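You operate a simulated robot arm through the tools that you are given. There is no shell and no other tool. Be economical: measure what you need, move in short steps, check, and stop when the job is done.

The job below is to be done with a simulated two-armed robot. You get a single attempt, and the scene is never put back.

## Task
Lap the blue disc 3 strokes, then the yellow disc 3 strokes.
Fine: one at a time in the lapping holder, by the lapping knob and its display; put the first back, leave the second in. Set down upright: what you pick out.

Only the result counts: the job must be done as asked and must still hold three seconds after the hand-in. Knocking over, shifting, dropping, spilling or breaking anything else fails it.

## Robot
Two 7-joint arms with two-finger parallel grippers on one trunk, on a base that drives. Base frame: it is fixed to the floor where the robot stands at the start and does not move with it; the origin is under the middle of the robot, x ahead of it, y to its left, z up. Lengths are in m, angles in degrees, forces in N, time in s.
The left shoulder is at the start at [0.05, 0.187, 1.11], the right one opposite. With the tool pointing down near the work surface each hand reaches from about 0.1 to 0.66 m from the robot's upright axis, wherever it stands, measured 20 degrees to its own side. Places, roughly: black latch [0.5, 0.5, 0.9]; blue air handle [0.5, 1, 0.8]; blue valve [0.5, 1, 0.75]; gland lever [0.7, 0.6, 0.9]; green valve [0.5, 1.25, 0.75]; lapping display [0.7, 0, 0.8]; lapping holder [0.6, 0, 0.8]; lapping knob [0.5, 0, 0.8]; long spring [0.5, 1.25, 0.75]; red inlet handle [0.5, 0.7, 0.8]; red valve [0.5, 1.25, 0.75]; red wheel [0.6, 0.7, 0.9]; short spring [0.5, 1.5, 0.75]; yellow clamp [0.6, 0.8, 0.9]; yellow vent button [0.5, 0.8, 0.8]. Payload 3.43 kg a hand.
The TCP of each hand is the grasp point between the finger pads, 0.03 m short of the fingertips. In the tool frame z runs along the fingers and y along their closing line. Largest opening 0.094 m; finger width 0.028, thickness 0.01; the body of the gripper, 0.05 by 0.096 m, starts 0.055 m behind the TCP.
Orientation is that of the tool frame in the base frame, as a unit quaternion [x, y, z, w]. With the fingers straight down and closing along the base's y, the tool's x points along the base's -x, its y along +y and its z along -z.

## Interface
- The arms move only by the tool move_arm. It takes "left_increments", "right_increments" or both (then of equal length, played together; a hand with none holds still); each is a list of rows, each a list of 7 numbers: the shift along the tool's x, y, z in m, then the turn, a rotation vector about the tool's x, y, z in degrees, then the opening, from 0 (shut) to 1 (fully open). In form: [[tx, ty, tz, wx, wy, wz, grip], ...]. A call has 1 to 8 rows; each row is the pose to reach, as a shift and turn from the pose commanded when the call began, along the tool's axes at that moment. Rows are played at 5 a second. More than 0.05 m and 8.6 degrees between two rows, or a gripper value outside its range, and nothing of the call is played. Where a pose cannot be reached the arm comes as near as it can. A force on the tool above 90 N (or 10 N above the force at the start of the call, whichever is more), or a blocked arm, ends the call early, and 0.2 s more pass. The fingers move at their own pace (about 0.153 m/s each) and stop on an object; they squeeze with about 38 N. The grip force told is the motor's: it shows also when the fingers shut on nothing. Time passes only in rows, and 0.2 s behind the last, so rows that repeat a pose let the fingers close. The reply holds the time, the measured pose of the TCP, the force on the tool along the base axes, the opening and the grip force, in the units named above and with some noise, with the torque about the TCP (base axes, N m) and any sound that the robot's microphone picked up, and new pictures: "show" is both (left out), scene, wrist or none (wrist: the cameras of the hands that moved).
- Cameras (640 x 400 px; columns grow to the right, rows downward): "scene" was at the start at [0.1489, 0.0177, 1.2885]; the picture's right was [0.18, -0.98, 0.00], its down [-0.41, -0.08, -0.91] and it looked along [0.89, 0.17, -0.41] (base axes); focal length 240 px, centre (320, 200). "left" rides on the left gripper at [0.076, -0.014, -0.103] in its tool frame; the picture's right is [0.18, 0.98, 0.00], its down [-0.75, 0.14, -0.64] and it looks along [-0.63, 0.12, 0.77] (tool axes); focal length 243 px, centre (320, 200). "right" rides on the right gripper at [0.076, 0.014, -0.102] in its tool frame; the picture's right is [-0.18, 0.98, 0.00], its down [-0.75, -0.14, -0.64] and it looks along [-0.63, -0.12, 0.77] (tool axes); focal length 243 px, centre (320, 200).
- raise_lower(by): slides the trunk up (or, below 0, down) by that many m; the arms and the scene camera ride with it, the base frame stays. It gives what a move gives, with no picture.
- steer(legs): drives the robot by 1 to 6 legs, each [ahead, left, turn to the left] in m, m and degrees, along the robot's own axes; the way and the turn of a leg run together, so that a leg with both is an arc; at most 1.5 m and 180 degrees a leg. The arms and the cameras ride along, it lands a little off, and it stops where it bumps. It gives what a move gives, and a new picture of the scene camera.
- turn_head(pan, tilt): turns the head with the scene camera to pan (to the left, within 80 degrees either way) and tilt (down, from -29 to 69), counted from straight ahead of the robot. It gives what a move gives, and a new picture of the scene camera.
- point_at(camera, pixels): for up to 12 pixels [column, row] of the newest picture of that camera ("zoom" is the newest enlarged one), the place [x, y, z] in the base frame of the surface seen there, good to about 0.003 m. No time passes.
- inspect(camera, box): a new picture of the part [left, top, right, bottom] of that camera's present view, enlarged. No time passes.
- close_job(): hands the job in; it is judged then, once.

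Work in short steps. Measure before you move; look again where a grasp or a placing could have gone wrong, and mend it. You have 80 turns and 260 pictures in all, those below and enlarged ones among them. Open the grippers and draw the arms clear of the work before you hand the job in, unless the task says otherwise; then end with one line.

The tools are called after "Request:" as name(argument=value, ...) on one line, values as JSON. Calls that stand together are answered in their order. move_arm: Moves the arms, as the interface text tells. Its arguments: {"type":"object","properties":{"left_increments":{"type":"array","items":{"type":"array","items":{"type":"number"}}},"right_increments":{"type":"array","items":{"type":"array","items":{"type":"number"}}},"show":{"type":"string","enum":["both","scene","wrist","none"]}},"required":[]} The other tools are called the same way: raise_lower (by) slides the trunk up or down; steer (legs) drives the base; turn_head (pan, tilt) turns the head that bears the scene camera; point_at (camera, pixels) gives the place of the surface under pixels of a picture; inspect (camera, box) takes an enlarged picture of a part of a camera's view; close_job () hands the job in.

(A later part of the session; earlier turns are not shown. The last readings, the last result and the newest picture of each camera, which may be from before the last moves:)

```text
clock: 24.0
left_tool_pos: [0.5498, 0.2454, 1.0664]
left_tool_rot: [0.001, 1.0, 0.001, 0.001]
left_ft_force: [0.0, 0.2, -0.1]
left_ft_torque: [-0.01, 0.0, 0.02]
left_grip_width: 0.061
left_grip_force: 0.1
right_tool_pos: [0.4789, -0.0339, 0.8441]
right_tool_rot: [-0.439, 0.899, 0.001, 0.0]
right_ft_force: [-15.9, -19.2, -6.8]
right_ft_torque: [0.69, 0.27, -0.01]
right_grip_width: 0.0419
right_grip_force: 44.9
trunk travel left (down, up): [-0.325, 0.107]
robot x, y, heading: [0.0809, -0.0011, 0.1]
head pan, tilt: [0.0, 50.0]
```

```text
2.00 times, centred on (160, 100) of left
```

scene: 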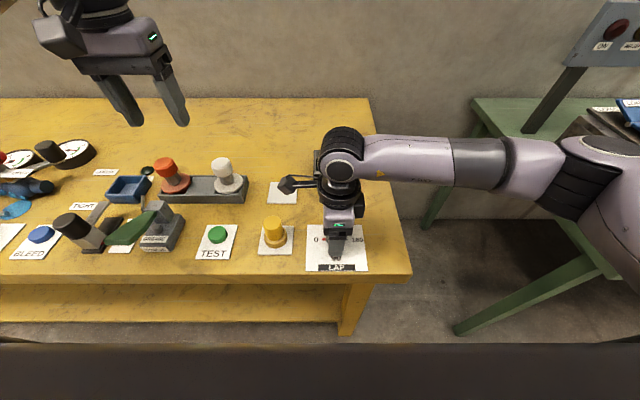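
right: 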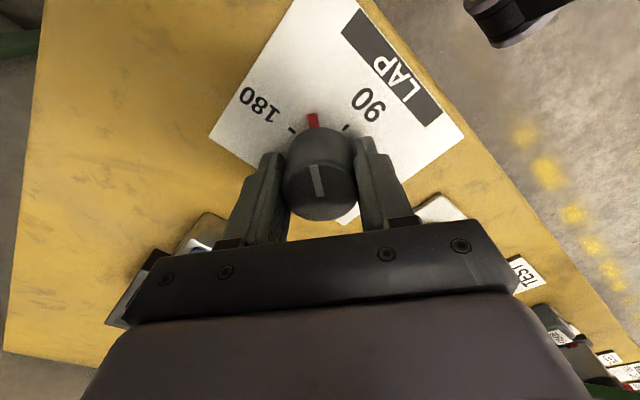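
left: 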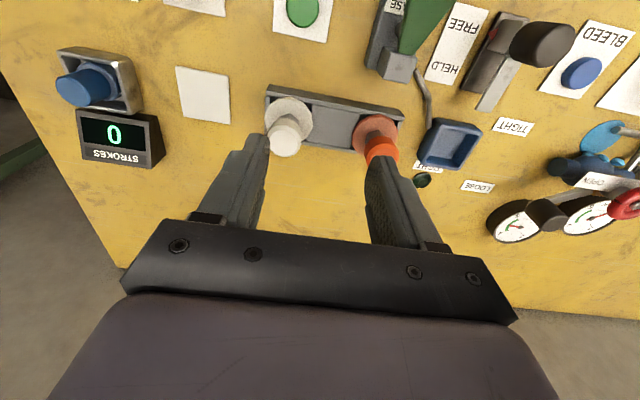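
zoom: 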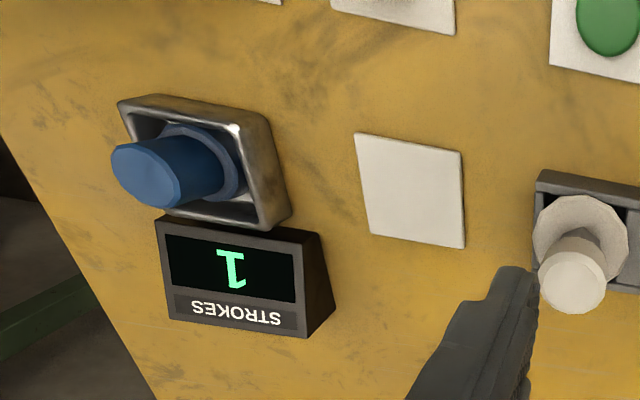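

Knob ~140°, still 1. Continue to ~176° with a small centring correction.

Request:
move_arm(right_increments=[[0.0015, 0, 0, 0, 0, -8.5, 0], [0.0015, 0, 0, 0, 0, -17, 0], [0.0015, 0, 0, 0, 0, -25.5, 0], [0.0015, 0, 0, 0, 0, -34, 0]], show="wrist")

Request:
inspect(camera="left", box=[0, 0, 320, 200])

```text
clock: 25.0
left_tool_pos: [0.5515, 0.248, 1.0663]
left_tool_rot: [0.001, 1.0, 0.0, 0.0]
left_ft_force: [0.2, -0.5, -0.1]
left_ft_torque: [0.02, 0.03, 0.03]
left_grip_width: 0.0611
left_grip_force: 0.1
right_tool_pos: [0.479, -0.0347, 0.844]
right_tool_rot: [-0.605, 0.796, -0.001, 0.0]
right_ft_force: [-4.1, -14.4, -8.1]
right_ft_torque: [-0.38, 1.15, 0.02]
right_grip_width: 0.0416
right_grip_force: 44.7
right hand out of reach, approached as far as the arm can: row 4
trunk travel left (down, up): [-0.325, 0.107]
robot x, y, heading: [0.0825, -0.002, 0.2]
head pan, tilt: [0.0, 50.0]
```

right: 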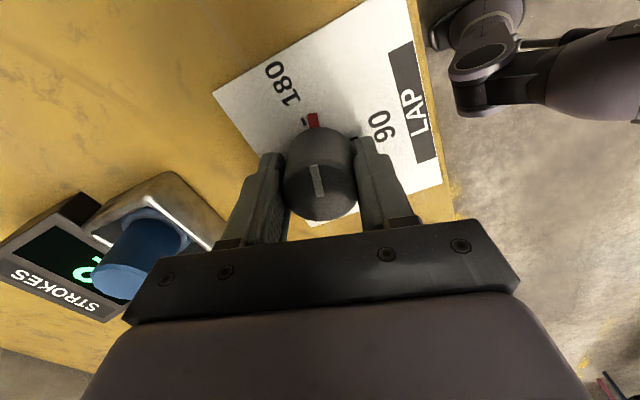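

```text
2.00 times, centred on (160, 100) of left
```

zoom: 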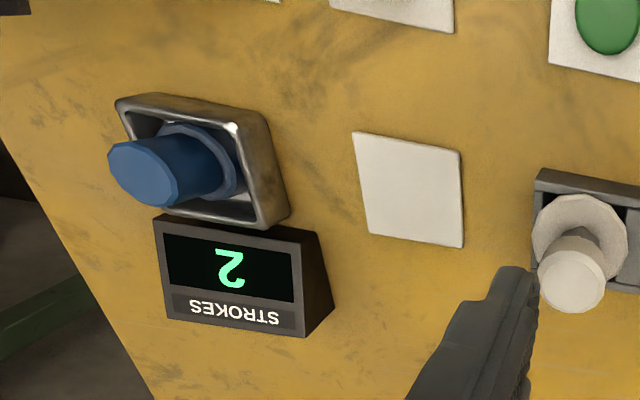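

Display 2 at ~164° (arm near its turn limit). The data fit one count per ~75–80° net travel; I turn back in steps, checking.

Request:
move_arm(right_increments=[[0, 0, 0, 0, 0, 8.5, 0], [0, 0, 0, 0, 0, 17, 0], [0, 0, 0, 0, 0, 25.5, 0], [0, 0, 0, 0, 0, 34, 0], [0, 0, 0, 0, 0, 42.5, 0], [0, 0, 0, 0, 0, 51, 0], [0, 0, 0, 0, 0, 59.5, 0], [0, 0, 0, 0, 0, 68, 0]], show="none")

Request:
inspect(camera="left", box=[0, 0, 320, 200])

```text
clock: 26.8
left_tool_pos: [0.5516, 0.2484, 1.0643]
left_tool_rot: [-0.001, 1.0, 0.001, 0.0]
left_ft_force: [-0.2, 0.4, 0.0]
left_ft_torque: [-0.01, 0.01, -0.02]
left_grip_width: 0.0612
left_grip_force: 0.1
right_tool_pos: [0.4783, -0.0322, 0.8442]
right_tool_rot: [-0.057, 0.998, 0.002, 0.0]
right_ft_force: [3.6, 0.5, -13.2]
right_ft_torque: [-1.29, -0.45, 0.03]
right_grip_width: 0.0415
right_grip_force: 44.5
trunk travel left (down, up): [-0.325, 0.107]
robot x, y, heading: [0.0822, -0.003, -0.1]
head pan, tilt: [0.0, 50.0]
```

```text
2.00 times, centred on (160, 100) of left
```

zoom: 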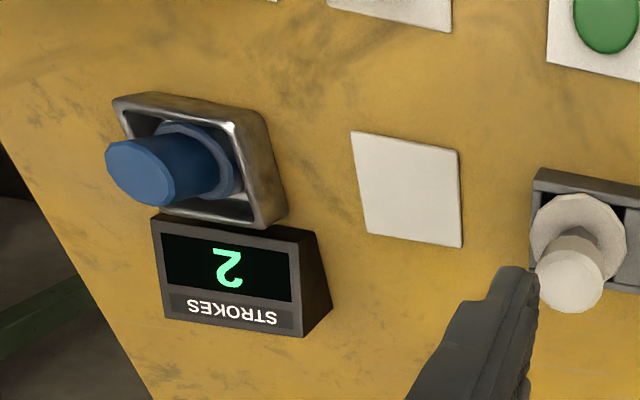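

Still 2 at ~97°. Step back 25° and check.

Request:
move_arm(right_increments=[[0, 0, 0, 0, 0, 8.5, 0], [0, 0, 0, 0, 0, 17, 0], [0, 0, 0, 0, 0, 25.5, 0]], show="none")

Request:
inspect(camera="left", box=[0, 0, 320, 200])

```text
clock: 27.6
left_tool_pos: [0.5515, 0.2495, 1.0658]
left_tool_rot: [-0.001, 1.0, 0.0, -0.001]
left_ft_force: [0.2, -0.5, -0.2]
left_ft_torque: [-0.03, 0.01, 0.01]
left_grip_width: 0.0609
left_grip_force: 0.2
right_tool_pos: [0.4773, -0.0319, 0.8432]
right_tool_rot: [0.165, 0.986, 0.002, -0.001]
right_ft_force: [-4.2, 3.2, -11.7]
right_ft_torque: [-0.92, -0.78, 0.01]
right_grip_width: 0.0419
right_grip_force: 45.0
trunk travel left (down, up): [-0.325, 0.107]
robot x, y, heading: [0.0797, 0.0008, -0.0]
head pan, tilt: [0.0, 50.0]
```

```text
2.00 times, centred on (160, 100) of left
```

zoom: 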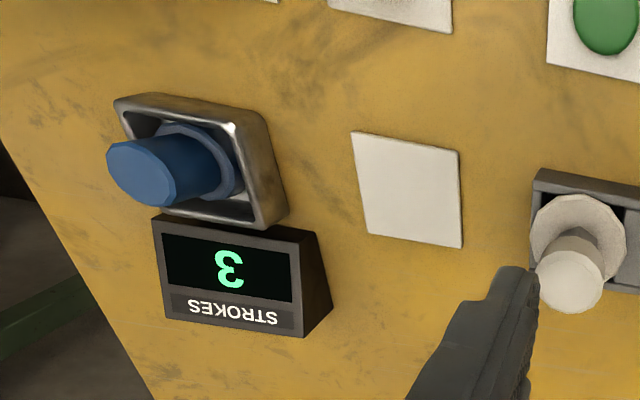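

Display 3 for blue. Release the knob, lift straight, then move the right hand aside.

Request:
move_arm(right_increments=[[0, 0, 0, 0, 0, 0, 0.7], [0, 0, 0, 0, 0, 0, 0.7], [0, 0, -0.04, 0, 0, 0, 0.7], [0, 0, -0.08, 0, 0, 0, 0.7], [0, -0.01, -0.125, 0, 0, 0, 0.7], [-0.005, -0.045, -0.155, 0, 0, 0, 0.7], [-0.012, -0.085, -0.18, 0, 0, 0, 0.7], [-0.02, -0.13, -0.195, 0, 0, 0, 0.7]], show="scene")

Request:
inspect(camera="scene", box=[250, 140, 378, 220])

```text
clock: 29.4
left_tool_pos: [0.5499, 0.2475, 1.0662]
left_tool_rot: [0.0, 1.0, 0.001, 0.001]
left_ft_force: [-0.5, 0.1, 0.2]
left_ft_torque: [0.01, -0.01, 0.03]
left_grip_width: 0.0611
left_grip_force: 0.0
right_tool_pos: [0.4557, -0.1667, 1.043]
right_tool_rot: [0.164, 0.986, 0.002, 0.0]
right_ft_force: [-0.3, -0.6, -0.4]
right_ft_torque: [-0.02, -0.01, -0.01]
right_grip_width: 0.0657
right_grip_force: 0.0
trunk travel left (down, up): [-0.325, 0.107]
robot x, y, heading: [0.0838, -0.0015, -0.1]
head pan, tilt: [0.0, 50.0]
```

scene: 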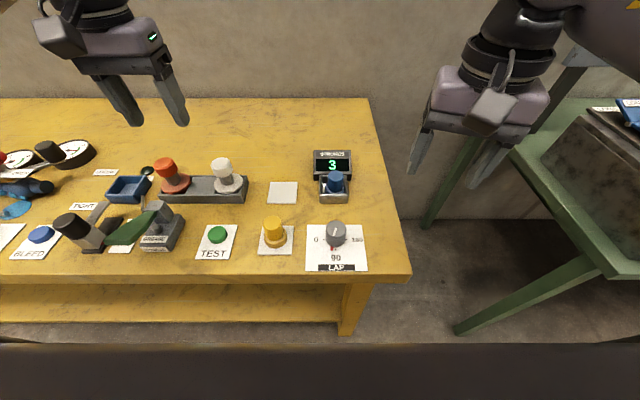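

```text
5.00 times, centred on (314, 180) of scene
```

zoom: 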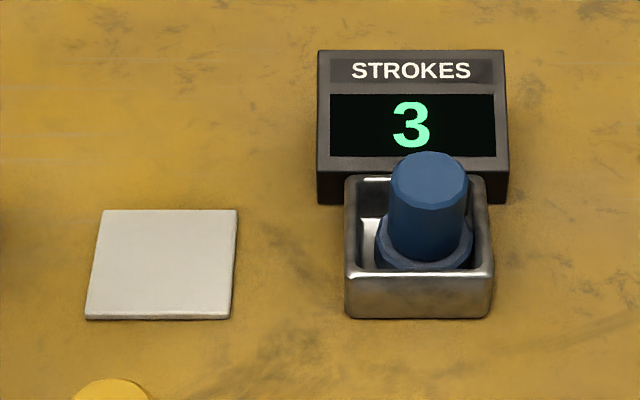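

Request:
point_at(camera="zoom", pixels=[[430, 157], [430, 200], [394, 178], [465, 178], [430, 178], [104, 212], [236, 213], [230, 315], [90, 315], [165, 262]])

```text
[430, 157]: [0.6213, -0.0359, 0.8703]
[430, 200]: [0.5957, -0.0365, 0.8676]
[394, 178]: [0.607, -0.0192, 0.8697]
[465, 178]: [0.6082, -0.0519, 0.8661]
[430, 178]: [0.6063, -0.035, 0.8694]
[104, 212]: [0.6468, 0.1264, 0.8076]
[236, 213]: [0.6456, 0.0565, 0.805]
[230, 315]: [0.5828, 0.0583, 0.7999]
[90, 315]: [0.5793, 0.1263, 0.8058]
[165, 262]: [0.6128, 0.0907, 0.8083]
```

Blue stem now at (0.608,-0.036). Left hand goes above it.

Request:
move_arm(left_increments=[[-0.007, -0.0355, 0.01, 0, 0, 0, 0.65], [-0.014, -0.071, 0.02, 0, 0, 0, 0.65], [-0.021, -0.1065, 0.03, 0, 0, 0, 0.65], [-0.028, -0.142, 0.045, 0, 0, 0, 0.65], [-0.035, -0.1775, 0.06, 0, 0, 0, 0.65], [-0.042, -0.213, 0.075, 0, 0, 0, 0.65], [-0.049, -0.2485, 0.09, 0, 0, 0, 0.65], [-0.0565, -0.284, 0.105, 0, 0, 0, 0.65]])

```text
clock: 31.2
left_tool_pos: [0.6125, -0.0337, 0.9619]
left_tool_rot: [-0.001, 1.0, -0.001, 0.001]
left_ft_force: [0.7, -0.3, 0.4]
left_ft_torque: [-0.01, 0.01, 0.02]
left_grip_width: 0.0612
left_grip_force: 0.1
right_tool_pos: [0.4561, -0.1655, 1.0419]
right_tool_rot: [0.165, 0.986, 0.002, 0.0]
right_ft_force: [0.4, 0.2, -0.4]
right_ft_torque: [-0.01, 0.01, -0.01]
right_grip_width: 0.0658
right_grip_force: 0.0
trunk travel left (down, up): [-0.325, 0.107]
robot x, y, heading: [0.0809, -0.0019, 0.1]
head pan, tilt: [0.0, 50.0]
```

scene: 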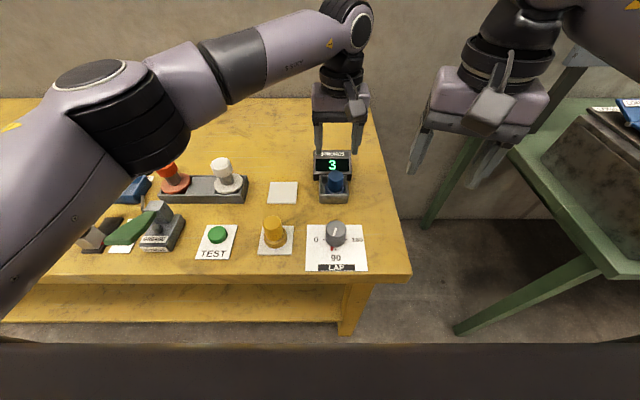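
left: 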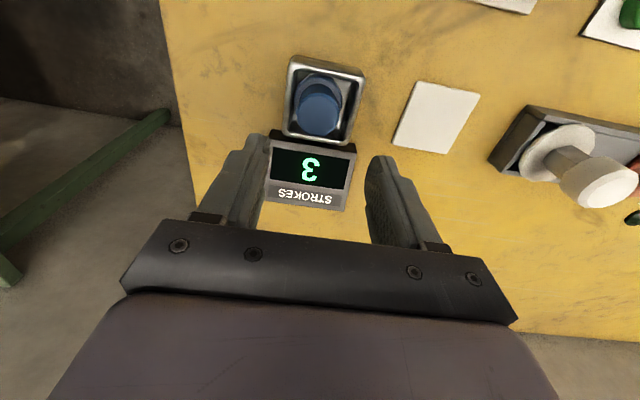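

Descend with small correction, grip and hold.

Request:
move_arm(left_increments=[[0.003, -0.0015, 0.035, 0, 0, 0, 0.65], [0.003, -0.0015, 0.07, 0, 0, 0, 0.65], [0.003, -0.0015, 0.095, 0, 0, 0, 0.65], [0.003, -0.0015, 0.095, 0, 0, 0, 0], [0.003, -0.0015, 0.095, 0, 0, 0, 0], [0.003, -0.0015, 0.095, 0, 0, 0, 0]])

```text
clock: 32.6
left_tool_pos: [0.6021, -0.0345, 0.8673]
left_tool_rot: [0.0, 1.0, 0.0, 0.0]
left_ft_force: [-0.5, 0.0, -0.1]
left_ft_torque: [0.05, 0.04, 0.0]
left_grip_width: 0.0388
left_grip_force: 38.2
right_tool_pos: [0.4555, -0.1662, 1.0417]
right_tool_rot: [0.164, 0.987, 0.001, 0.0]
right_ft_force: [0.0, 0.7, 0.2]
right_ft_torque: [-0.01, 0.0, -0.02]
right_grip_width: 0.0657
right_grip_force: 0.0
trunk travel left (down, up): [-0.325, 0.107]
robot x, y, heading: [0.0802, 0.0013, 0.1]
head pan, tilt: [0.0, 50.0]
```

scene: 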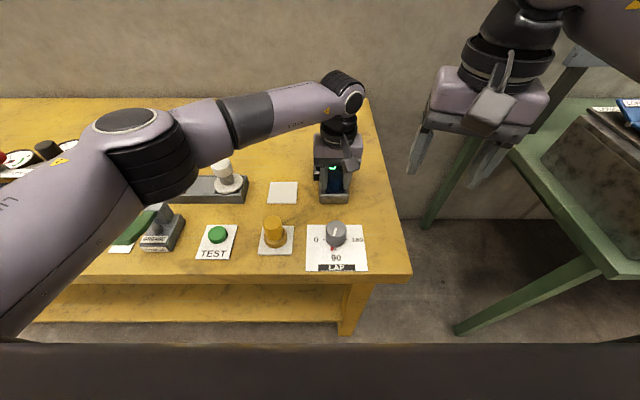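
left: 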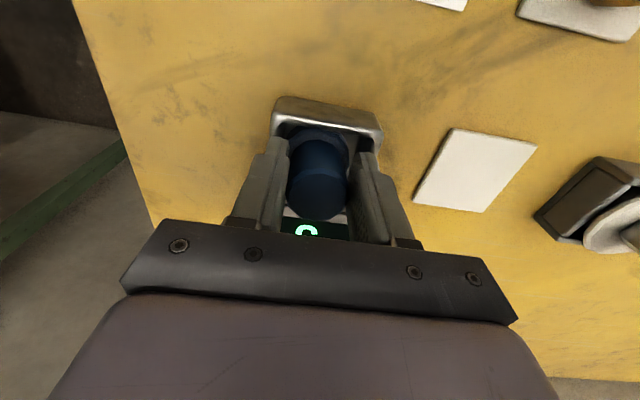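

Gripped. Lift and carry it over its white mat.

Request:
move_arm(left_increments=[[0, 0, -0.03, 0, 0, 0, 0], [0, 0, -0.065, 0, 0, 0, 0], [-0.002, 0.045, -0.065, 0, 0, 0, 0], [-0.004, 0.09, -0.065, 0, 0, 0, 0], [-0.006, 0.128, -0.065, 0, 0, 0, 0], [-0.006, 0.128, -0.04, 0, 0, 0, 0], [-0.006, 0.128, -0.02, 0, 0, 0, 0], [-0.006, 0.128, -0.02, 0, 0, 0, 0]])

Request:
inspect(camera="scene", box=[218, 130, 346, 210])

```text
clock: 34.4
left_tool_pos: [0.6091, 0.0922, 0.8856]
left_tool_rot: [0.0, 1.0, 0.0, 0.0]
left_ft_force: [0.1, -0.3, -2.0]
left_ft_torque: [-0.03, 0.05, 0.0]
left_grip_width: 0.0386
left_grip_force: 37.9
right_tool_pos: [0.4557, -0.166, 1.0421]
right_tool_rot: [0.164, 0.986, 0.001, -0.001]
right_ft_force: [0.0, -0.7, 1.0]
right_ft_torque: [0.02, 0.04, 0.02]
right_grip_width: 0.0658
right_grip_force: 0.0
trunk travel left (down, up): [-0.325, 0.107]
robot x, y, heading: [0.079, 0.0011, -0.1]
head pan, tilt: [0.0, 50.0]
```

scene: 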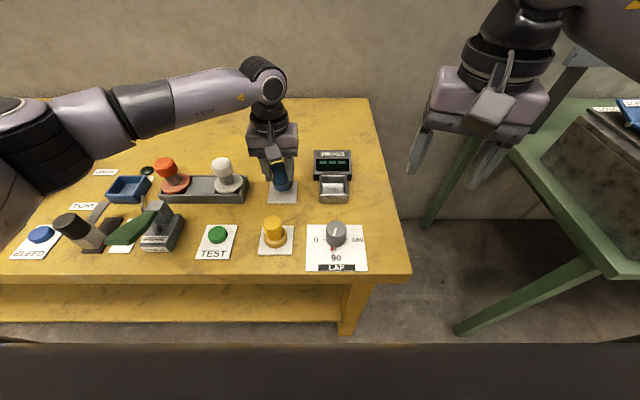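
left: 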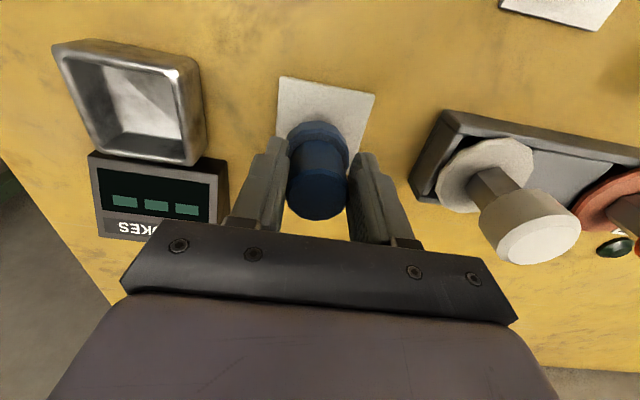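

```text
5.00 times, centred on (282, 170) of scene
```

zoom: 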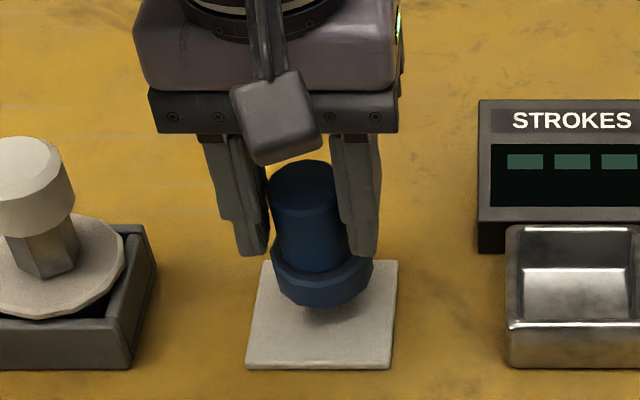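

Request:
point_at(camera="zoom", pixels=[[277, 270], [370, 268], [320, 300], [322, 262], [300, 163], [264, 262], [396, 264], [390, 365], [250, 365]])

```text
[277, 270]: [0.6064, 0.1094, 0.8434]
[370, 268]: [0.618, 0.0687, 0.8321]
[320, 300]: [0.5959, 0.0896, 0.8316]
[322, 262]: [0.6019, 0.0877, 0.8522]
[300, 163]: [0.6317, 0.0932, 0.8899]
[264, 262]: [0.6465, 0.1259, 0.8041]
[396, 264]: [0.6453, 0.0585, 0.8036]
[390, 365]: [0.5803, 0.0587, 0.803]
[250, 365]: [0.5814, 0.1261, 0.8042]
```

Disc is ~3 mm far and ~2 mm right of mat centre; correct while lowering, release, and rise.

Request:
move_arm(left_increments=[[0.003, 0.002, 0.01, 0, 0, 0, 0], [0.003, 0.002, 0.017, 0, 0, 0, 0], [0.003, 0.002, 0.0195, 0, 0, 0, 0], [0.003, 0.002, 0.0205, 0, 0, 0, 0], [0.003, 0.002, 0.0205, 0, 0, 0, 0]], show="wrist")

Request:
inspect(camera="scene", box=[218, 130, 346, 210])

```text
clock: 35.6
left_tool_pos: [0.6078, 0.0932, 0.8671]
left_tool_rot: [0.0, 1.0, 0.0, 0.003]
left_ft_force: [-1.5, 2.1, 14.0]
left_ft_torque: [0.18, 0.25, -0.01]
left_grip_width: 0.0386
left_grip_force: 38.0
right_tool_pos: [0.4534, -0.1657, 1.0426]
right_tool_rot: [0.165, 0.986, 0.001, 0.002]
right_ft_force: [0.0, 0.3, -0.2]
right_ft_torque: [-0.01, 0.01, -0.01]
right_grip_width: 0.0659
right_grip_force: 0.1
trunk travel left (down, up): [-0.325, 0.107]
robot x, y, heading: [0.0783, -0.0021, -0.3]
head pan, tilt: [0.0, 50.0]
```

left: 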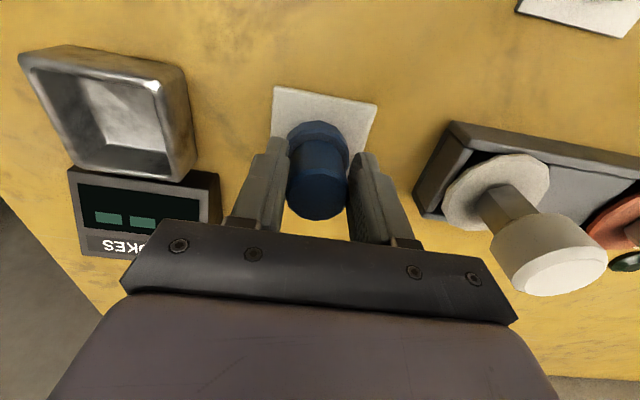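

```text
5.00 times, centred on (282, 170) of scene
```

zoom: 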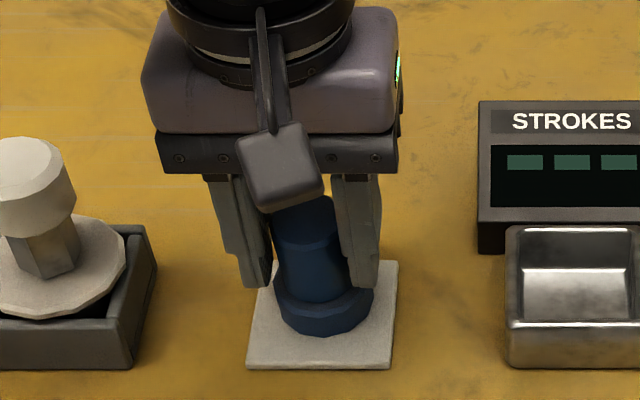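

Contact (14 N). Open, then rise straight up.

Request:
move_arm(left_increments=[[0, 0, -0.001, 0, 0, 0, 0.65], [0, 0, -0.001, 0, 0, 0, 0.65], [0, 0, -0.001, 0, 0, 0, 0.65], [0, 0, -0.035, 0, 0, 0, 0.65], [0, 0, -0.07, 0, 0, 0, 0.65], [0, 0, -0.1, 0, 0, 0, 0.65]])

Request:
inspect(camera="scene", box=[218, 150, 362, 260])

```text
clock: 37.0
left_tool_pos: [0.6078, 0.0908, 0.9644]
left_tool_rot: [0.0, 1.0, 0.0, 0.001]
left_ft_force: [0.6, 0.3, -0.8]
left_ft_torque: [0.0, -0.01, 0.02]
left_grip_width: 0.0611
left_grip_force: 0.0
right_tool_pos: [0.4541, -0.1656, 1.0429]
right_tool_rot: [0.164, 0.986, 0.001, 0.0]
right_ft_force: [-0.1, -0.1, 0.0]
right_ft_torque: [0.03, -0.03, -0.01]
right_grip_width: 0.0656
right_grip_force: 0.1
trunk travel left (down, up): [-0.325, 0.107]
robot x, y, heading: [0.0815, 0.0041, 0.1]
head pan, tilt: [0.0, 50.0]
```

scene: 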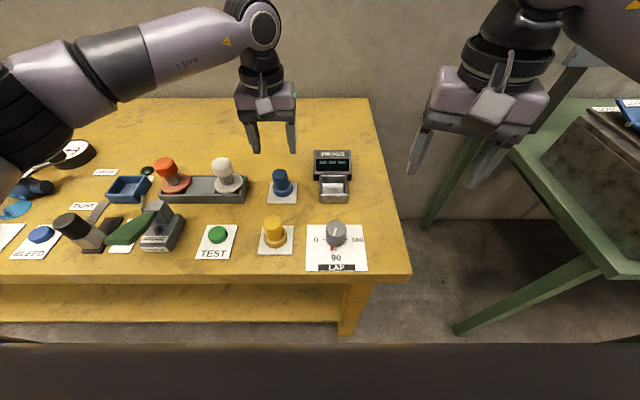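
left: 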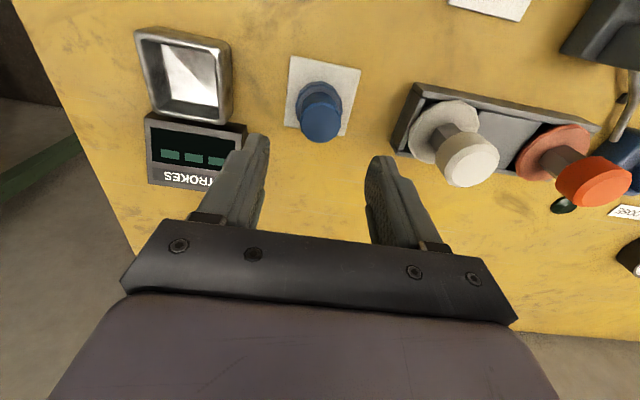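

```text
3.64 times, centred on (290, 205) of scene
```

zoom: 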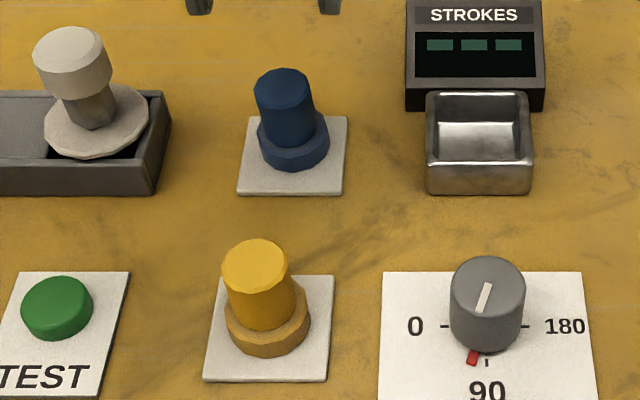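

Blue is upright on its mat. Now measure the yellow stem.

Request:
point_at(camera="zoom", pixels=[[255, 242], [257, 288], [224, 266], [289, 262], [257, 265], [285, 71], [286, 107], [428, 140], [530, 140], [480, 93], [480, 152]])

```text
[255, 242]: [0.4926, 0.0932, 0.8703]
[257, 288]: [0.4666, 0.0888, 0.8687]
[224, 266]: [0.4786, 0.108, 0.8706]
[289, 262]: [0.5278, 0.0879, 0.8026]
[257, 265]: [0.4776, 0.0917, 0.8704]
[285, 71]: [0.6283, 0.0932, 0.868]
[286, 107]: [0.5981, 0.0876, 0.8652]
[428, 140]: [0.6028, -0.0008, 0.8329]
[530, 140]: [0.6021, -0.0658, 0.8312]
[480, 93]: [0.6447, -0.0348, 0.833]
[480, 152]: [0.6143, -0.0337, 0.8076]
```

Yellow stem at (0.4785,0.091). Move over it, then descend and check.

Request:
move_arm(left_increments=[[0.043, 0, 0, 0, 0, 0, 0.65], [0.086, 0, 0, 0, 0, 0, 0.65], [0.1295, 0, 0, 0, 0, 0, 0.65], [0.1295, 0, 0.03, 0, 0, 0, 0.65], [0.1295, 0, 0.06, 0, 0, 0, 0.65], [0.1295, 0, 0.06, 0, 0, 0, 0.65]])

```text
clock: 38.4
left_tool_pos: [0.4808, 0.0908, 0.904]
left_tool_rot: [-0.001, 1.0, 0.0, 0.0]
left_ft_force: [0.3, 0.2, -0.4]
left_ft_torque: [0.0, 0.02, -0.01]
left_grip_width: 0.0612
left_grip_force: 0.1
right_tool_pos: [0.4554, -0.1653, 1.0419]
right_tool_rot: [0.164, 0.986, 0.002, 0.0]
right_ft_force: [-0.4, -0.7, -0.5]
right_ft_torque: [0.0, 0.0, 0.01]
right_grip_width: 0.0658
right_grip_force: 0.1
trunk travel left (down, up): [-0.325, 0.107]
robot x, y, heading: [0.0826, -0.004, 0.0]
head pan, tilt: [0.0, 50.0]
```

scene: 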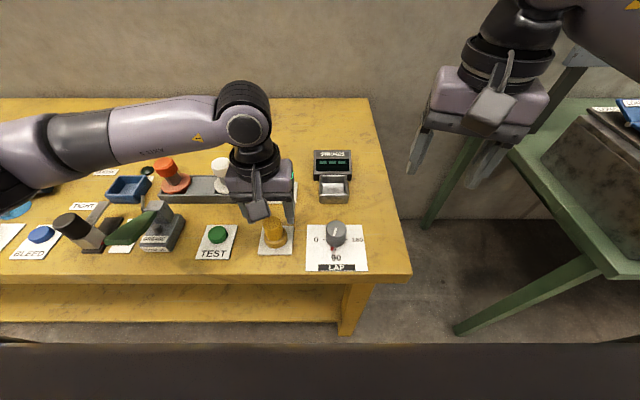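
left: 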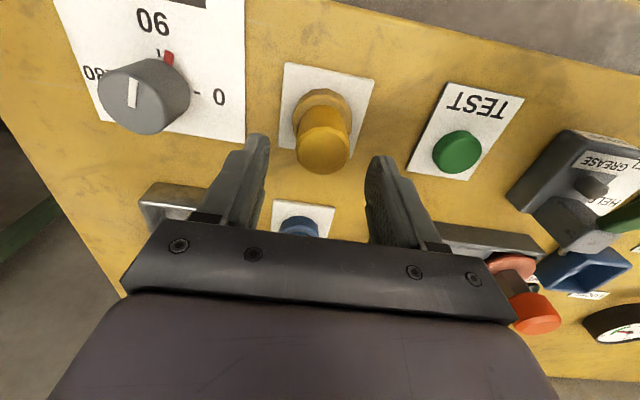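

Aligned; descend 0.038 and grip.

Request:
move_arm(left_increments=[[0.001, 0, 0.02, 0, 0, 0, 0.65], [0.001, 0, 0.038, 0, 0, 0, 0.65], [0.001, 0, 0.038, 0, 0, 0, 0.65], [0.001, 0, 0.038, 0, 0, 0, 0], [0.001, 0, 0.038, 0, 0, 0, 0], [0.001, 0, 0.038, 0, 0, 0, 0]], show="wrist")

```text
clock: 39.8
left_tool_pos: [0.48, 0.0905, 0.8656]
left_tool_rot: [-0.001, 1.0, 0.0, 0.001]
left_ft_force: [2.6, 0.2, 1.2]
left_ft_torque: [0.02, -0.09, -0.01]
left_grip_width: 0.0352
left_grip_force: 38.1
right_tool_pos: [0.456, -0.1661, 1.0419]
right_tool_rot: [0.164, 0.986, 0.001, 0.0]
right_ft_force: [0.5, -0.4, 0.6]
right_ft_torque: [0.04, 0.0, 0.03]
right_grip_width: 0.0658
right_grip_force: 0.0
trunk travel left (down, up): [-0.325, 0.107]
robot x, y, heading: [0.0837, -0.0033, -0.0]
head pan, tilt: [0.0, 50.0]
```

left: 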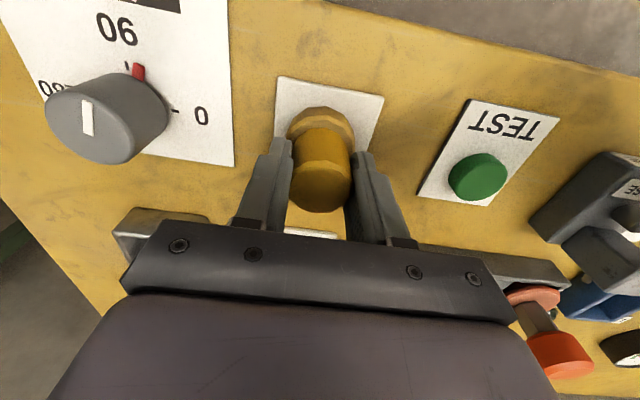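

Gripped. Lift 0.085 and carry diagonally above the holder.

Request:
move_arm(left_increments=[[0, 0, -0.04, 0, 0, 0, 0], [0, 0, -0.085, 0, 0, 0, 0], [-0.026, -0.031, -0.085, 0, 0, 0, 0], [-0.06, -0.062, -0.085, 0, 0, 0, 0], [-0.095, -0.093, -0.085, 0, 0, 0, 0], [-0.133, -0.123, -0.085, 0, 0, 0, 0], [-0.133, -0.123, -0.065, 0, 0, 0, 0], [-0.133, -0.123, -0.065, 0, 0, 0, 0]])

Request:
inspect(camera="scene", box=[266, 110, 394, 220])

```text
clock: 41.6
left_tool_pos: [0.6114, -0.0282, 0.9329]
left_tool_rot: [0.001, 1.0, 0.0, 0.001]
left_ft_force: [-0.2, -0.3, -3.3]
left_ft_torque: [-0.03, 0.01, 0.0]
left_grip_width: 0.0353
left_grip_force: 37.4
right_tool_pos: [0.4553, -0.166, 1.0427]
right_tool_rot: [0.164, 0.986, 0.001, 0.001]
right_ft_force: [0.2, -0.2, -0.2]
right_ft_torque: [0.01, 0.03, 0.0]
right_grip_width: 0.0658
right_grip_force: 0.1
trunk travel left (down, up): [-0.325, 0.107]
robot x, y, heading: [0.0833, 0.0011, 0.0]
head pan, tilt: [0.0, 50.0]
```

scene: 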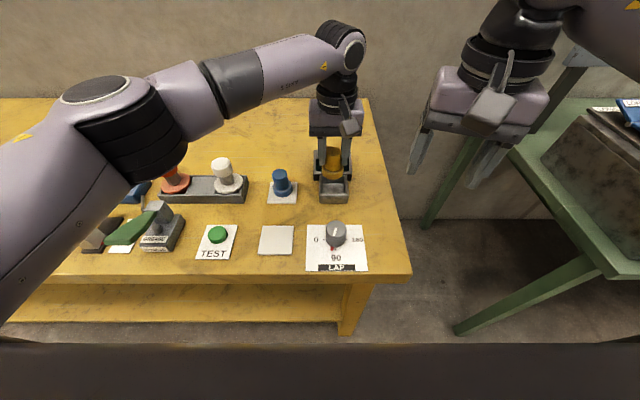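
left: 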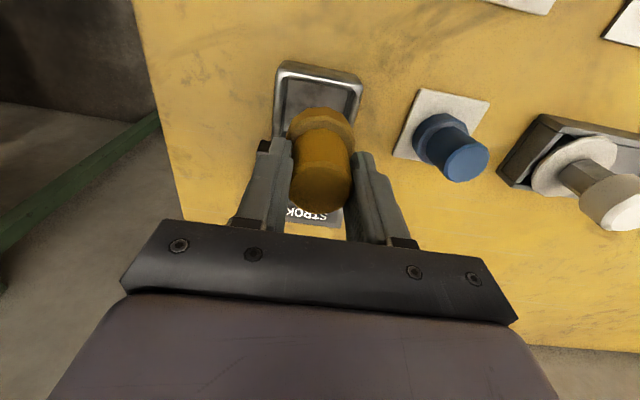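

```text
3.64 times, centred on (330, 165) of scene
```

zoom: 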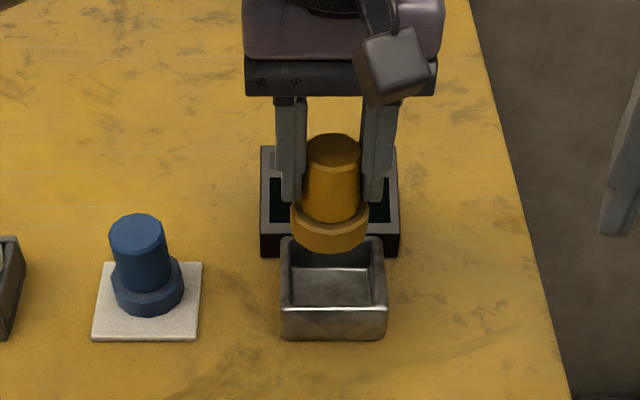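

Request:
point_at(camera="zoom", pixels=[[332, 135], [332, 163], [294, 218], [365, 216], [329, 222], [329, 248], [330, 205], [283, 290], [386, 290]])

```text
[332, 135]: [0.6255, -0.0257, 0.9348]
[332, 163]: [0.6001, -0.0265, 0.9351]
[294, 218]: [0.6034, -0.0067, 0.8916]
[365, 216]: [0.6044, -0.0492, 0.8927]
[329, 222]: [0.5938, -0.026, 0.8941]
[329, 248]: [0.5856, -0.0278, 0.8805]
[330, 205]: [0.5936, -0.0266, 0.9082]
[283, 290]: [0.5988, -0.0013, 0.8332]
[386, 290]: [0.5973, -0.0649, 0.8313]
```

Yellow needs +3 mm in x, −5.5 mm in y. Correct and lower.

Request:
move_arm(left_increments=[[-0.003, -0.0055, 0, 0, 0, 0, 0], [-0.003, -0.0055, 0.02, 0, 0, 0, 0], [-0.003, -0.0055, 0.04, 0, 0, 0, 0], [-0.003, -0.0055, 0.055, 0, 0, 0, 0], [-0.003, -0.0055, 0.062, 0, 0, 0, 0], [-0.003, -0.0055, 0.065, 0, 0, 0, 0], [-0.003, -0.0055, 0.065, 0, 0, 0, 0]], show="wrist")

Request:
inspect(camera="scene", box=[266, 110, 394, 220])

```text
clock: 43.2
left_tool_pos: [0.6142, -0.0338, 0.8658]
left_tool_rot: [0.0, 1.0, 0.0, 0.0]
left_ft_force: [0.5, 0.1, -3.2]
left_ft_torque: [-0.01, -0.01, -0.03]
left_grip_width: 0.0353
left_grip_force: 38.2
right_tool_pos: [0.455, -0.1653, 1.0427]
right_tool_rot: [0.164, 0.986, 0.001, 0.001]
right_ft_force: [-0.8, 0.6, -1.1]
right_ft_torque: [0.0, -0.03, 0.01]
right_grip_width: 0.0657
right_grip_force: 0.0
trunk travel left (down, up): [-0.325, 0.107]
robot x, y, heading: [0.0759, -0.0002, -0.0]
head pan, tilt: [0.0, 50.0]
```

left: 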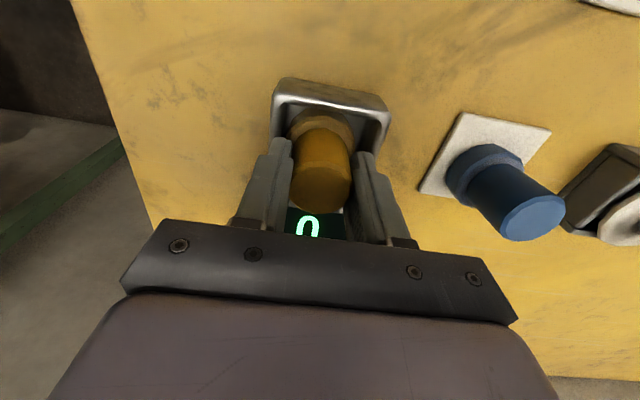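

```text
3.64 times, centred on (330, 165) of scene
```

zoom: 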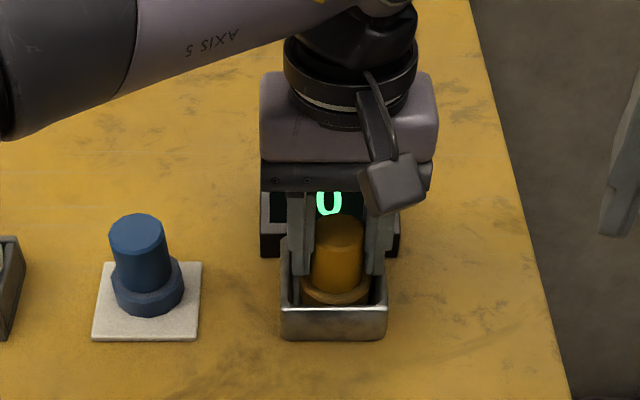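

Display 0; still hanging by about a millimetre. Lower 1.5 mm, open, rise straight.

Request:
move_arm(left_increments=[[0, 0, 0.0015, 0, 0, 0, 0], [0, 0, 0.0015, 0, 0, 0, 0], [0, 0, 0.0005, 0, 0, 0, 0.65], [0, 0, 0.0005, 0, 0, 0, 0.65], [0, 0, -0.04, 0, 0, 0, 0.65], [0, 0, -0.08, 0, 0, 0, 0.65], [0, 0, -0.12, 0, 0, 0, 0.65], [0, 0, -0.16, 0, 0, 0, 0.65]], show="scene")

Request:
inspect(camera="scene", box=[266, 130, 394, 260])

```text
clock: 45.0
left_tool_pos: [0.6136, -0.0353, 1.0307]
left_tool_rot: [0.0, 1.0, 0.001, 0.001]
left_ft_force: [0.6, -0.7, -1.3]
left_ft_torque: [0.03, -0.03, 0.04]
left_grip_width: 0.0611
left_grip_force: 0.1
right_tool_pos: [0.4554, -0.1666, 1.041]
right_tool_rot: [0.164, 0.986, 0.002, 0.0]
right_ft_force: [-0.2, -0.2, 0.1]
right_ft_torque: [0.05, 0.01, 0.01]
right_grip_width: 0.0658
right_grip_force: 0.1
trunk travel left (down, up): [-0.325, 0.107]
robot x, y, heading: [0.0834, -0.0025, 0.0]
head pan, tilt: [0.0, 50.0]
```

scene: 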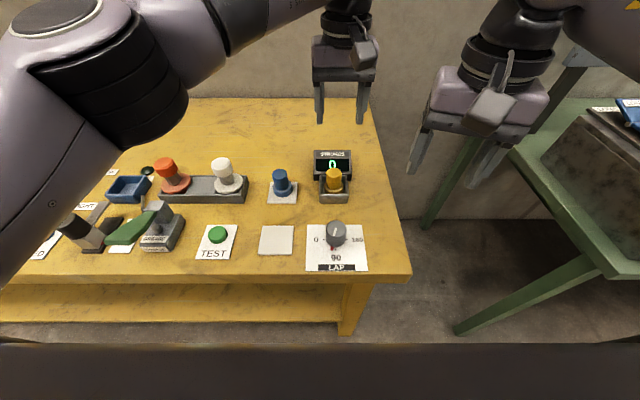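

```text
3.08 times, centred on (330, 195) of scene
```

zoom: 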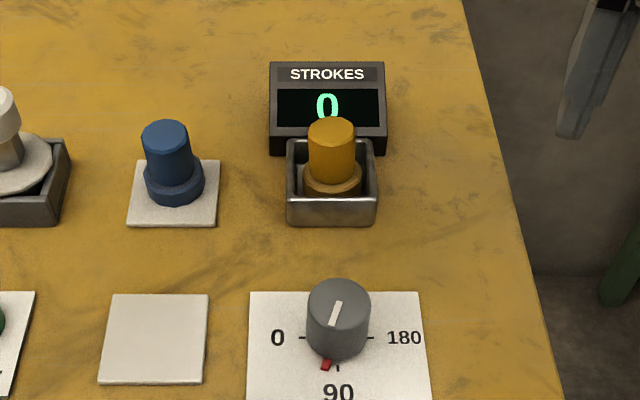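

Yellow seated, display 0. Left hand back to its viewing place at the left.

Request:
move_arm(left_increments=[[0.007, 0.035, -0.01, 0, 0, 0, 0.65], [0.015, 0.07, -0.02, 0, 0, 0, 0.65], [0.023, 0.106, -0.034, 0, 0, 0, 0.65], [0.031, 0.142, -0.034, 0, 0, 0, 0.65], [0.039, 0.178, -0.034, 0, 0, 0, 0.65], [0.047, 0.213, -0.034, 0, 0, 0, 0.65], [0.055, 0.248, -0.034, 0, 0, 0, 0.65], [0.062, 0.283, -0.034, 0, 0, 0, 0.65]], show="none")

```text
clock: 46.8
left_tool_pos: [0.5521, 0.2473, 1.0601]
left_tool_rot: [-0.001, 1.0, 0.0, 0.0]
left_ft_force: [0.0, -0.2, -0.3]
left_ft_torque: [-0.01, 0.02, -0.04]
left_grip_width: 0.0611
left_grip_force: 0.1
right_tool_pos: [0.4546, -0.1669, 1.0427]
right_tool_rot: [0.164, 0.986, 0.001, 0.0]
right_ft_force: [-0.2, 0.3, 0.4]
right_ft_torque: [0.02, 0.01, -0.05]
right_grip_width: 0.0658
right_grip_force: 0.1
trunk travel left (down, up): [-0.325, 0.107]
robot x, y, heading: [0.0817, 0.0023, 0.1]
head pan, tilt: [0.0, 50.0]
```

Right hand reverses its path down onto the knob and grips it.

Request:
move_arm(right_increments=[[0.008, 0.045, 0.015, 0, 0, 0, 0.7], [0.015, 0.085, 0.04, 0, 0, 0, 0.7], [0.02, 0.12, 0.07, 0, 0, 0, 0.7], [0.02, 0.13, 0.115, 0, 0, 0, 0.7], [0.02, 0.13, 0.155, 0, 0, 0, 0.7], [0.02, 0.13, 0.195, 0, 0, 0, 0.7], [0.02, 0.13, 0.195, 0, 0, 0, 0], [0.02, 0.13, 0.195, 0, 0, 0, 0]], show="wrist")

Request:
inspect(camera="left", box=[0, 0, 320, 200])

```text
clock: 48.6
left_tool_pos: [0.5515, 0.2486, 1.0597]
left_tool_rot: [-0.001, 1.0, 0.0, 0.0]
left_ft_force: [-0.3, 0.1, 0.3]
left_ft_torque: [-0.01, -0.05, -0.01]
left_grip_width: 0.0609
left_grip_force: 0.1
right_tool_pos: [0.4809, -0.0327, 0.8467]
right_tool_rot: [0.164, 0.986, 0.003, 0.0]
right_ft_force: [6.8, 19.8, -4.5]
right_ft_torque: [-0.16, 0.26, 0.03]
right_grip_width: 0.0419
right_grip_force: 44.2
trunk travel left (down, up): [-0.325, 0.107]
robot x, y, heading: [0.0808, 0.0002, -0.1]
head pan, tilt: [0.0, 50.0]
```

right: 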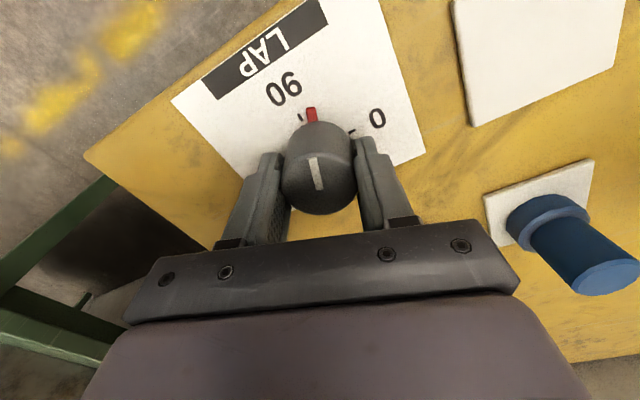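

```text
2.00 times, centred on (160, 100) of left
```

zoom: 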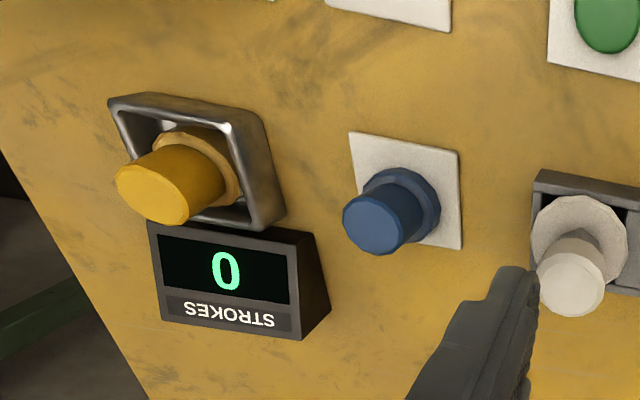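

Gripped, display 0. Turn forward 68°.

Request:
move_arm(right_increments=[[0, 0.001, 0.001, 0, 0, -8.5, 0], [0, 0.001, 0.001, 0, 0, -17, 0], [0, 0.001, 0.001, 0, 0, -25.5, 0], [0, 0.001, 0.001, 0, 0, -34, 0], [0, 0.001, 0.001, 0, 0, -42.5, 0], [0, 0.001, 0.001, 0, 0, -51, 0], [0, 0.001, 0.001, 0, 0, -59.5, 0], [0, 0.001, 0.001, 0, 0, -68, 0]], show="none")

Request:
inspect(camera="left", box=[0, 0, 320, 200])

```text
clock: 50.4
left_tool_pos: [0.5513, 0.2454, 1.0615]
left_tool_rot: [0.0, 1.0, 0.0, 0.001]
left_ft_force: [-0.8, -1.0, -0.2]
left_ft_torque: [0.0, 0.03, -0.01]
left_grip_width: 0.0611
left_grip_force: 0.0
right_tool_pos: [0.4808, -0.0322, 0.8457]
right_tool_rot: [-0.416, 0.91, 0.0, 0.005]
right_ft_force: [12.6, -5.1, 29.9]
right_ft_torque: [0.35, 0.73, 0.03]
right_grip_width: 0.0417
right_grip_force: 44.5
trunk travel left (down, up): [-0.325, 0.107]
robot x, y, heading: [0.0807, 0.0019, 0.1]
head pan, tilt: [0.0, 50.0]
```

```text
2.00 times, centred on (160, 100) of left
```

zoom: 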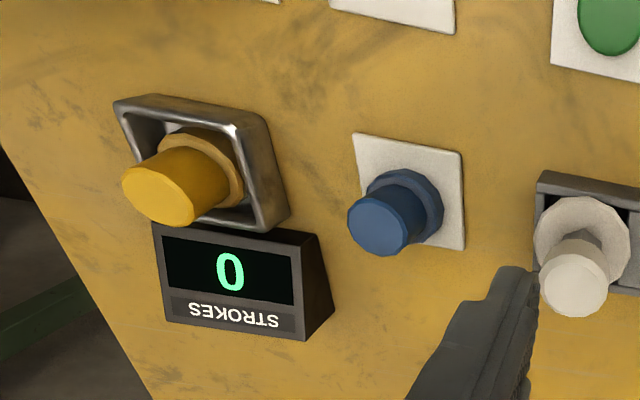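

Knob ~139°, still 0. Turn on 20° and check.

Request:
move_arm(right_increments=[[0, 0, -0.001, 0, 0, -7, 0], [0, 0, -0.001, 0, 0, -14, 0], [0, 0, -0.001, 0, 0, -20, 0]], show="none")

Request:
inspect(camera="left", box=[0, 0, 320, 200])

```text
clock: 51.2
left_tool_pos: [0.5519, 0.246, 1.0609]
left_tool_rot: [0.0, 1.0, -0.001, 0.001]
left_ft_force: [-0.3, -0.1, 0.1]
left_ft_torque: [-0.01, 0.0, 0.01]
left_grip_width: 0.0609
left_grip_force: 0.1
right_tool_pos: [0.4798, -0.032, 0.8455]
right_tool_rot: [-0.567, 0.823, 0.001, 0.004]
right_ft_force: [16.7, -9.1, 25.4]
right_ft_torque: [0.87, 0.47, -0.02]
right_grip_width: 0.042
right_grip_force: 45.0
trunk travel left (down, up): [-0.325, 0.107]
robot x, y, heading: [0.0816, -0.0012, 0.3]
head pan, tilt: [0.0, 50.0]
```

```text
2.00 times, centred on (160, 100) of left
```

zoom: 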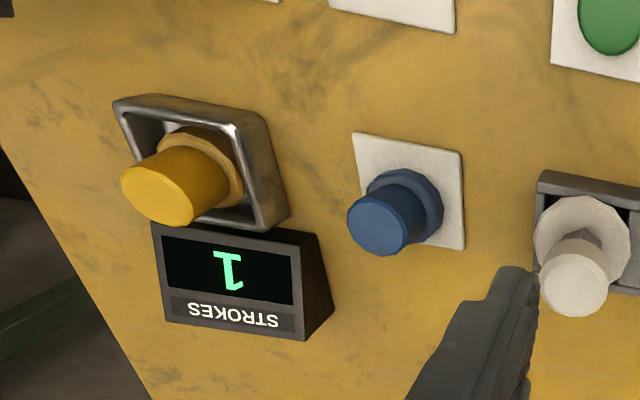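

1. Now back 68°.

Request:
move_arm(right_increments=[[0, 0, -0.001, 0, 0, 8.5, 0], [0, 0, -0.001, 0, 0, 17, 0], [0, 0, -0.001, 0, 0, 25.5, 0], [0, 0, -0.001, 0, 0, 34, 0], [0, 0, -0.001, 0, 0, 42.5, 0], [0, 0, -0.001, 0, 0, 51, 0], [0, 0, -0.001, 0, 0, 59.5, 0], [0, 0, -0.001, 0, 0, 68, 0]], show="none")

Request:
inspect(camera="left", box=[0, 0, 320, 200])

```text
clock: 53.0
left_tool_pos: [0.5516, 0.2462, 1.0603]
left_tool_rot: [0.0, 1.0, -0.001, -0.001]
left_ft_force: [-0.7, 0.2, -0.3]
left_ft_torque: [-0.03, 0.01, 0.01]
left_grip_width: 0.0611
left_grip_force: 0.1
right_tool_pos: [0.4801, -0.0341, 0.8452]
right_tool_rot: [-0.008, 1.0, -0.001, 0.003]
right_ft_force: [16.5, -1.7, 14.0]
right_ft_torque: [-1.23, -0.77, -0.01]
right_grip_width: 0.0418
right_grip_force: 45.0
trunk travel left (down, up): [-0.325, 0.107]
robot x, y, heading: [0.0798, 0.0013, 0.1]
head pan, tilt: [0.0, 50.0]
```

```text
2.00 times, centred on (160, 100) of left
```

zoom: 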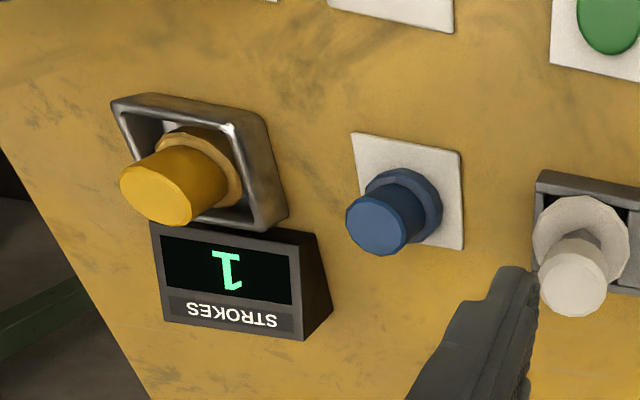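

Knob ~91°, still 1. Back another 24°.

Request:
move_arm(right_increments=[[0, 0, 0, 0, 0, 8, 0], [0, 0, 0, 0, 0, 16, 0], [0, 0, 0, 0, 0, 24, 0]], show="none")

Request:
inspect(camera="left", box=[0, 0, 320, 200])

```text
clock: 53.8
left_tool_pos: [0.5535, 0.2462, 1.0601]
left_tool_rot: [0.0, 1.0, 0.0, 0.001]
left_ft_force: [-0.3, 0.6, -0.9]
left_ft_torque: [0.01, 0.02, -0.02]
left_grip_width: 0.0613
left_grip_force: 0.1
right_tool_pos: [0.481, -0.033, 0.8464]
right_tool_rot: [0.2, 0.98, 0.001, 0.003]
right_ft_force: [16.6, -5.2, 14.9]
right_ft_torque: [-1.38, -0.16, 0.0]
right_grip_width: 0.0419
right_grip_force: 44.8
trunk travel left (down, up): [-0.325, 0.107]
robot x, y, heading: [0.0805, -0.0011, -0.0]
head pan, tilt: [0.0, 50.0]
```

```text
2.00 times, centred on (160, 100) of left
```

zoom: 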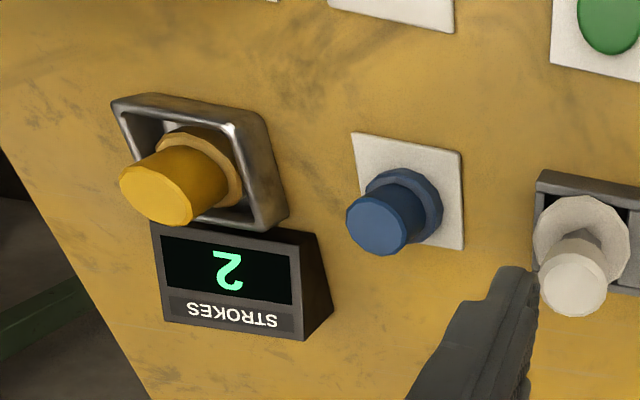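

2 at ~67°. Forward again 68°.

Request:
move_arm(right_increments=[[0, 0, 0, 0, 0, -8.5, 0], [0, 0, 0, 0, 0, -17, 0], [0, 0, 0, 0, 0, -25.5, 0], [0, 0, 0, 0, 0, -34, 0], [0, 0, 0, 0, 0, -42.5, 0], [0, 0, 0, 0, 0, -51, 0], [0, 0, 0, 0, 0, -59.5, 0], [0, 0, 0, 0, 0, -68, 0]], show="none")

Request:
inspect(camera="left", box=[0, 0, 320, 200])

```text
clock: 55.6
left_tool_pos: [0.5537, 0.2468, 1.0602]
left_tool_rot: [0.0, 1.0, 0.0, 0.0]
left_ft_force: [-0.6, 0.0, 0.5]
left_ft_torque: [0.0, -0.02, 0.0]
left_grip_width: 0.0616
left_grip_force: 0.1
right_tool_pos: [0.4797, -0.0321, 0.8459]
right_tool_rot: [-0.384, 0.923, 0.001, 0.003]
right_ft_force: [20.1, -8.2, 8.6]
right_ft_torque: [1.24, -0.07, 0.01]
right_grip_width: 0.0416
right_grip_force: 44.7
trunk travel left (down, up): [-0.325, 0.107]
robot x, y, heading: [0.0835, 0.0004, 0.1]
head pan, tilt: [0.0, 50.0]
```

```text
2.00 times, centred on (160, 100) of left
```

zoom: 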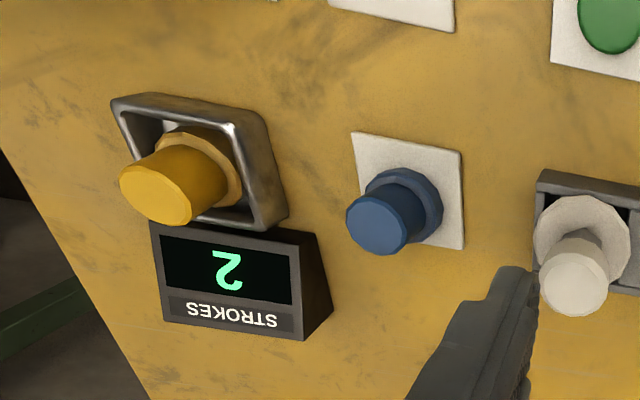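

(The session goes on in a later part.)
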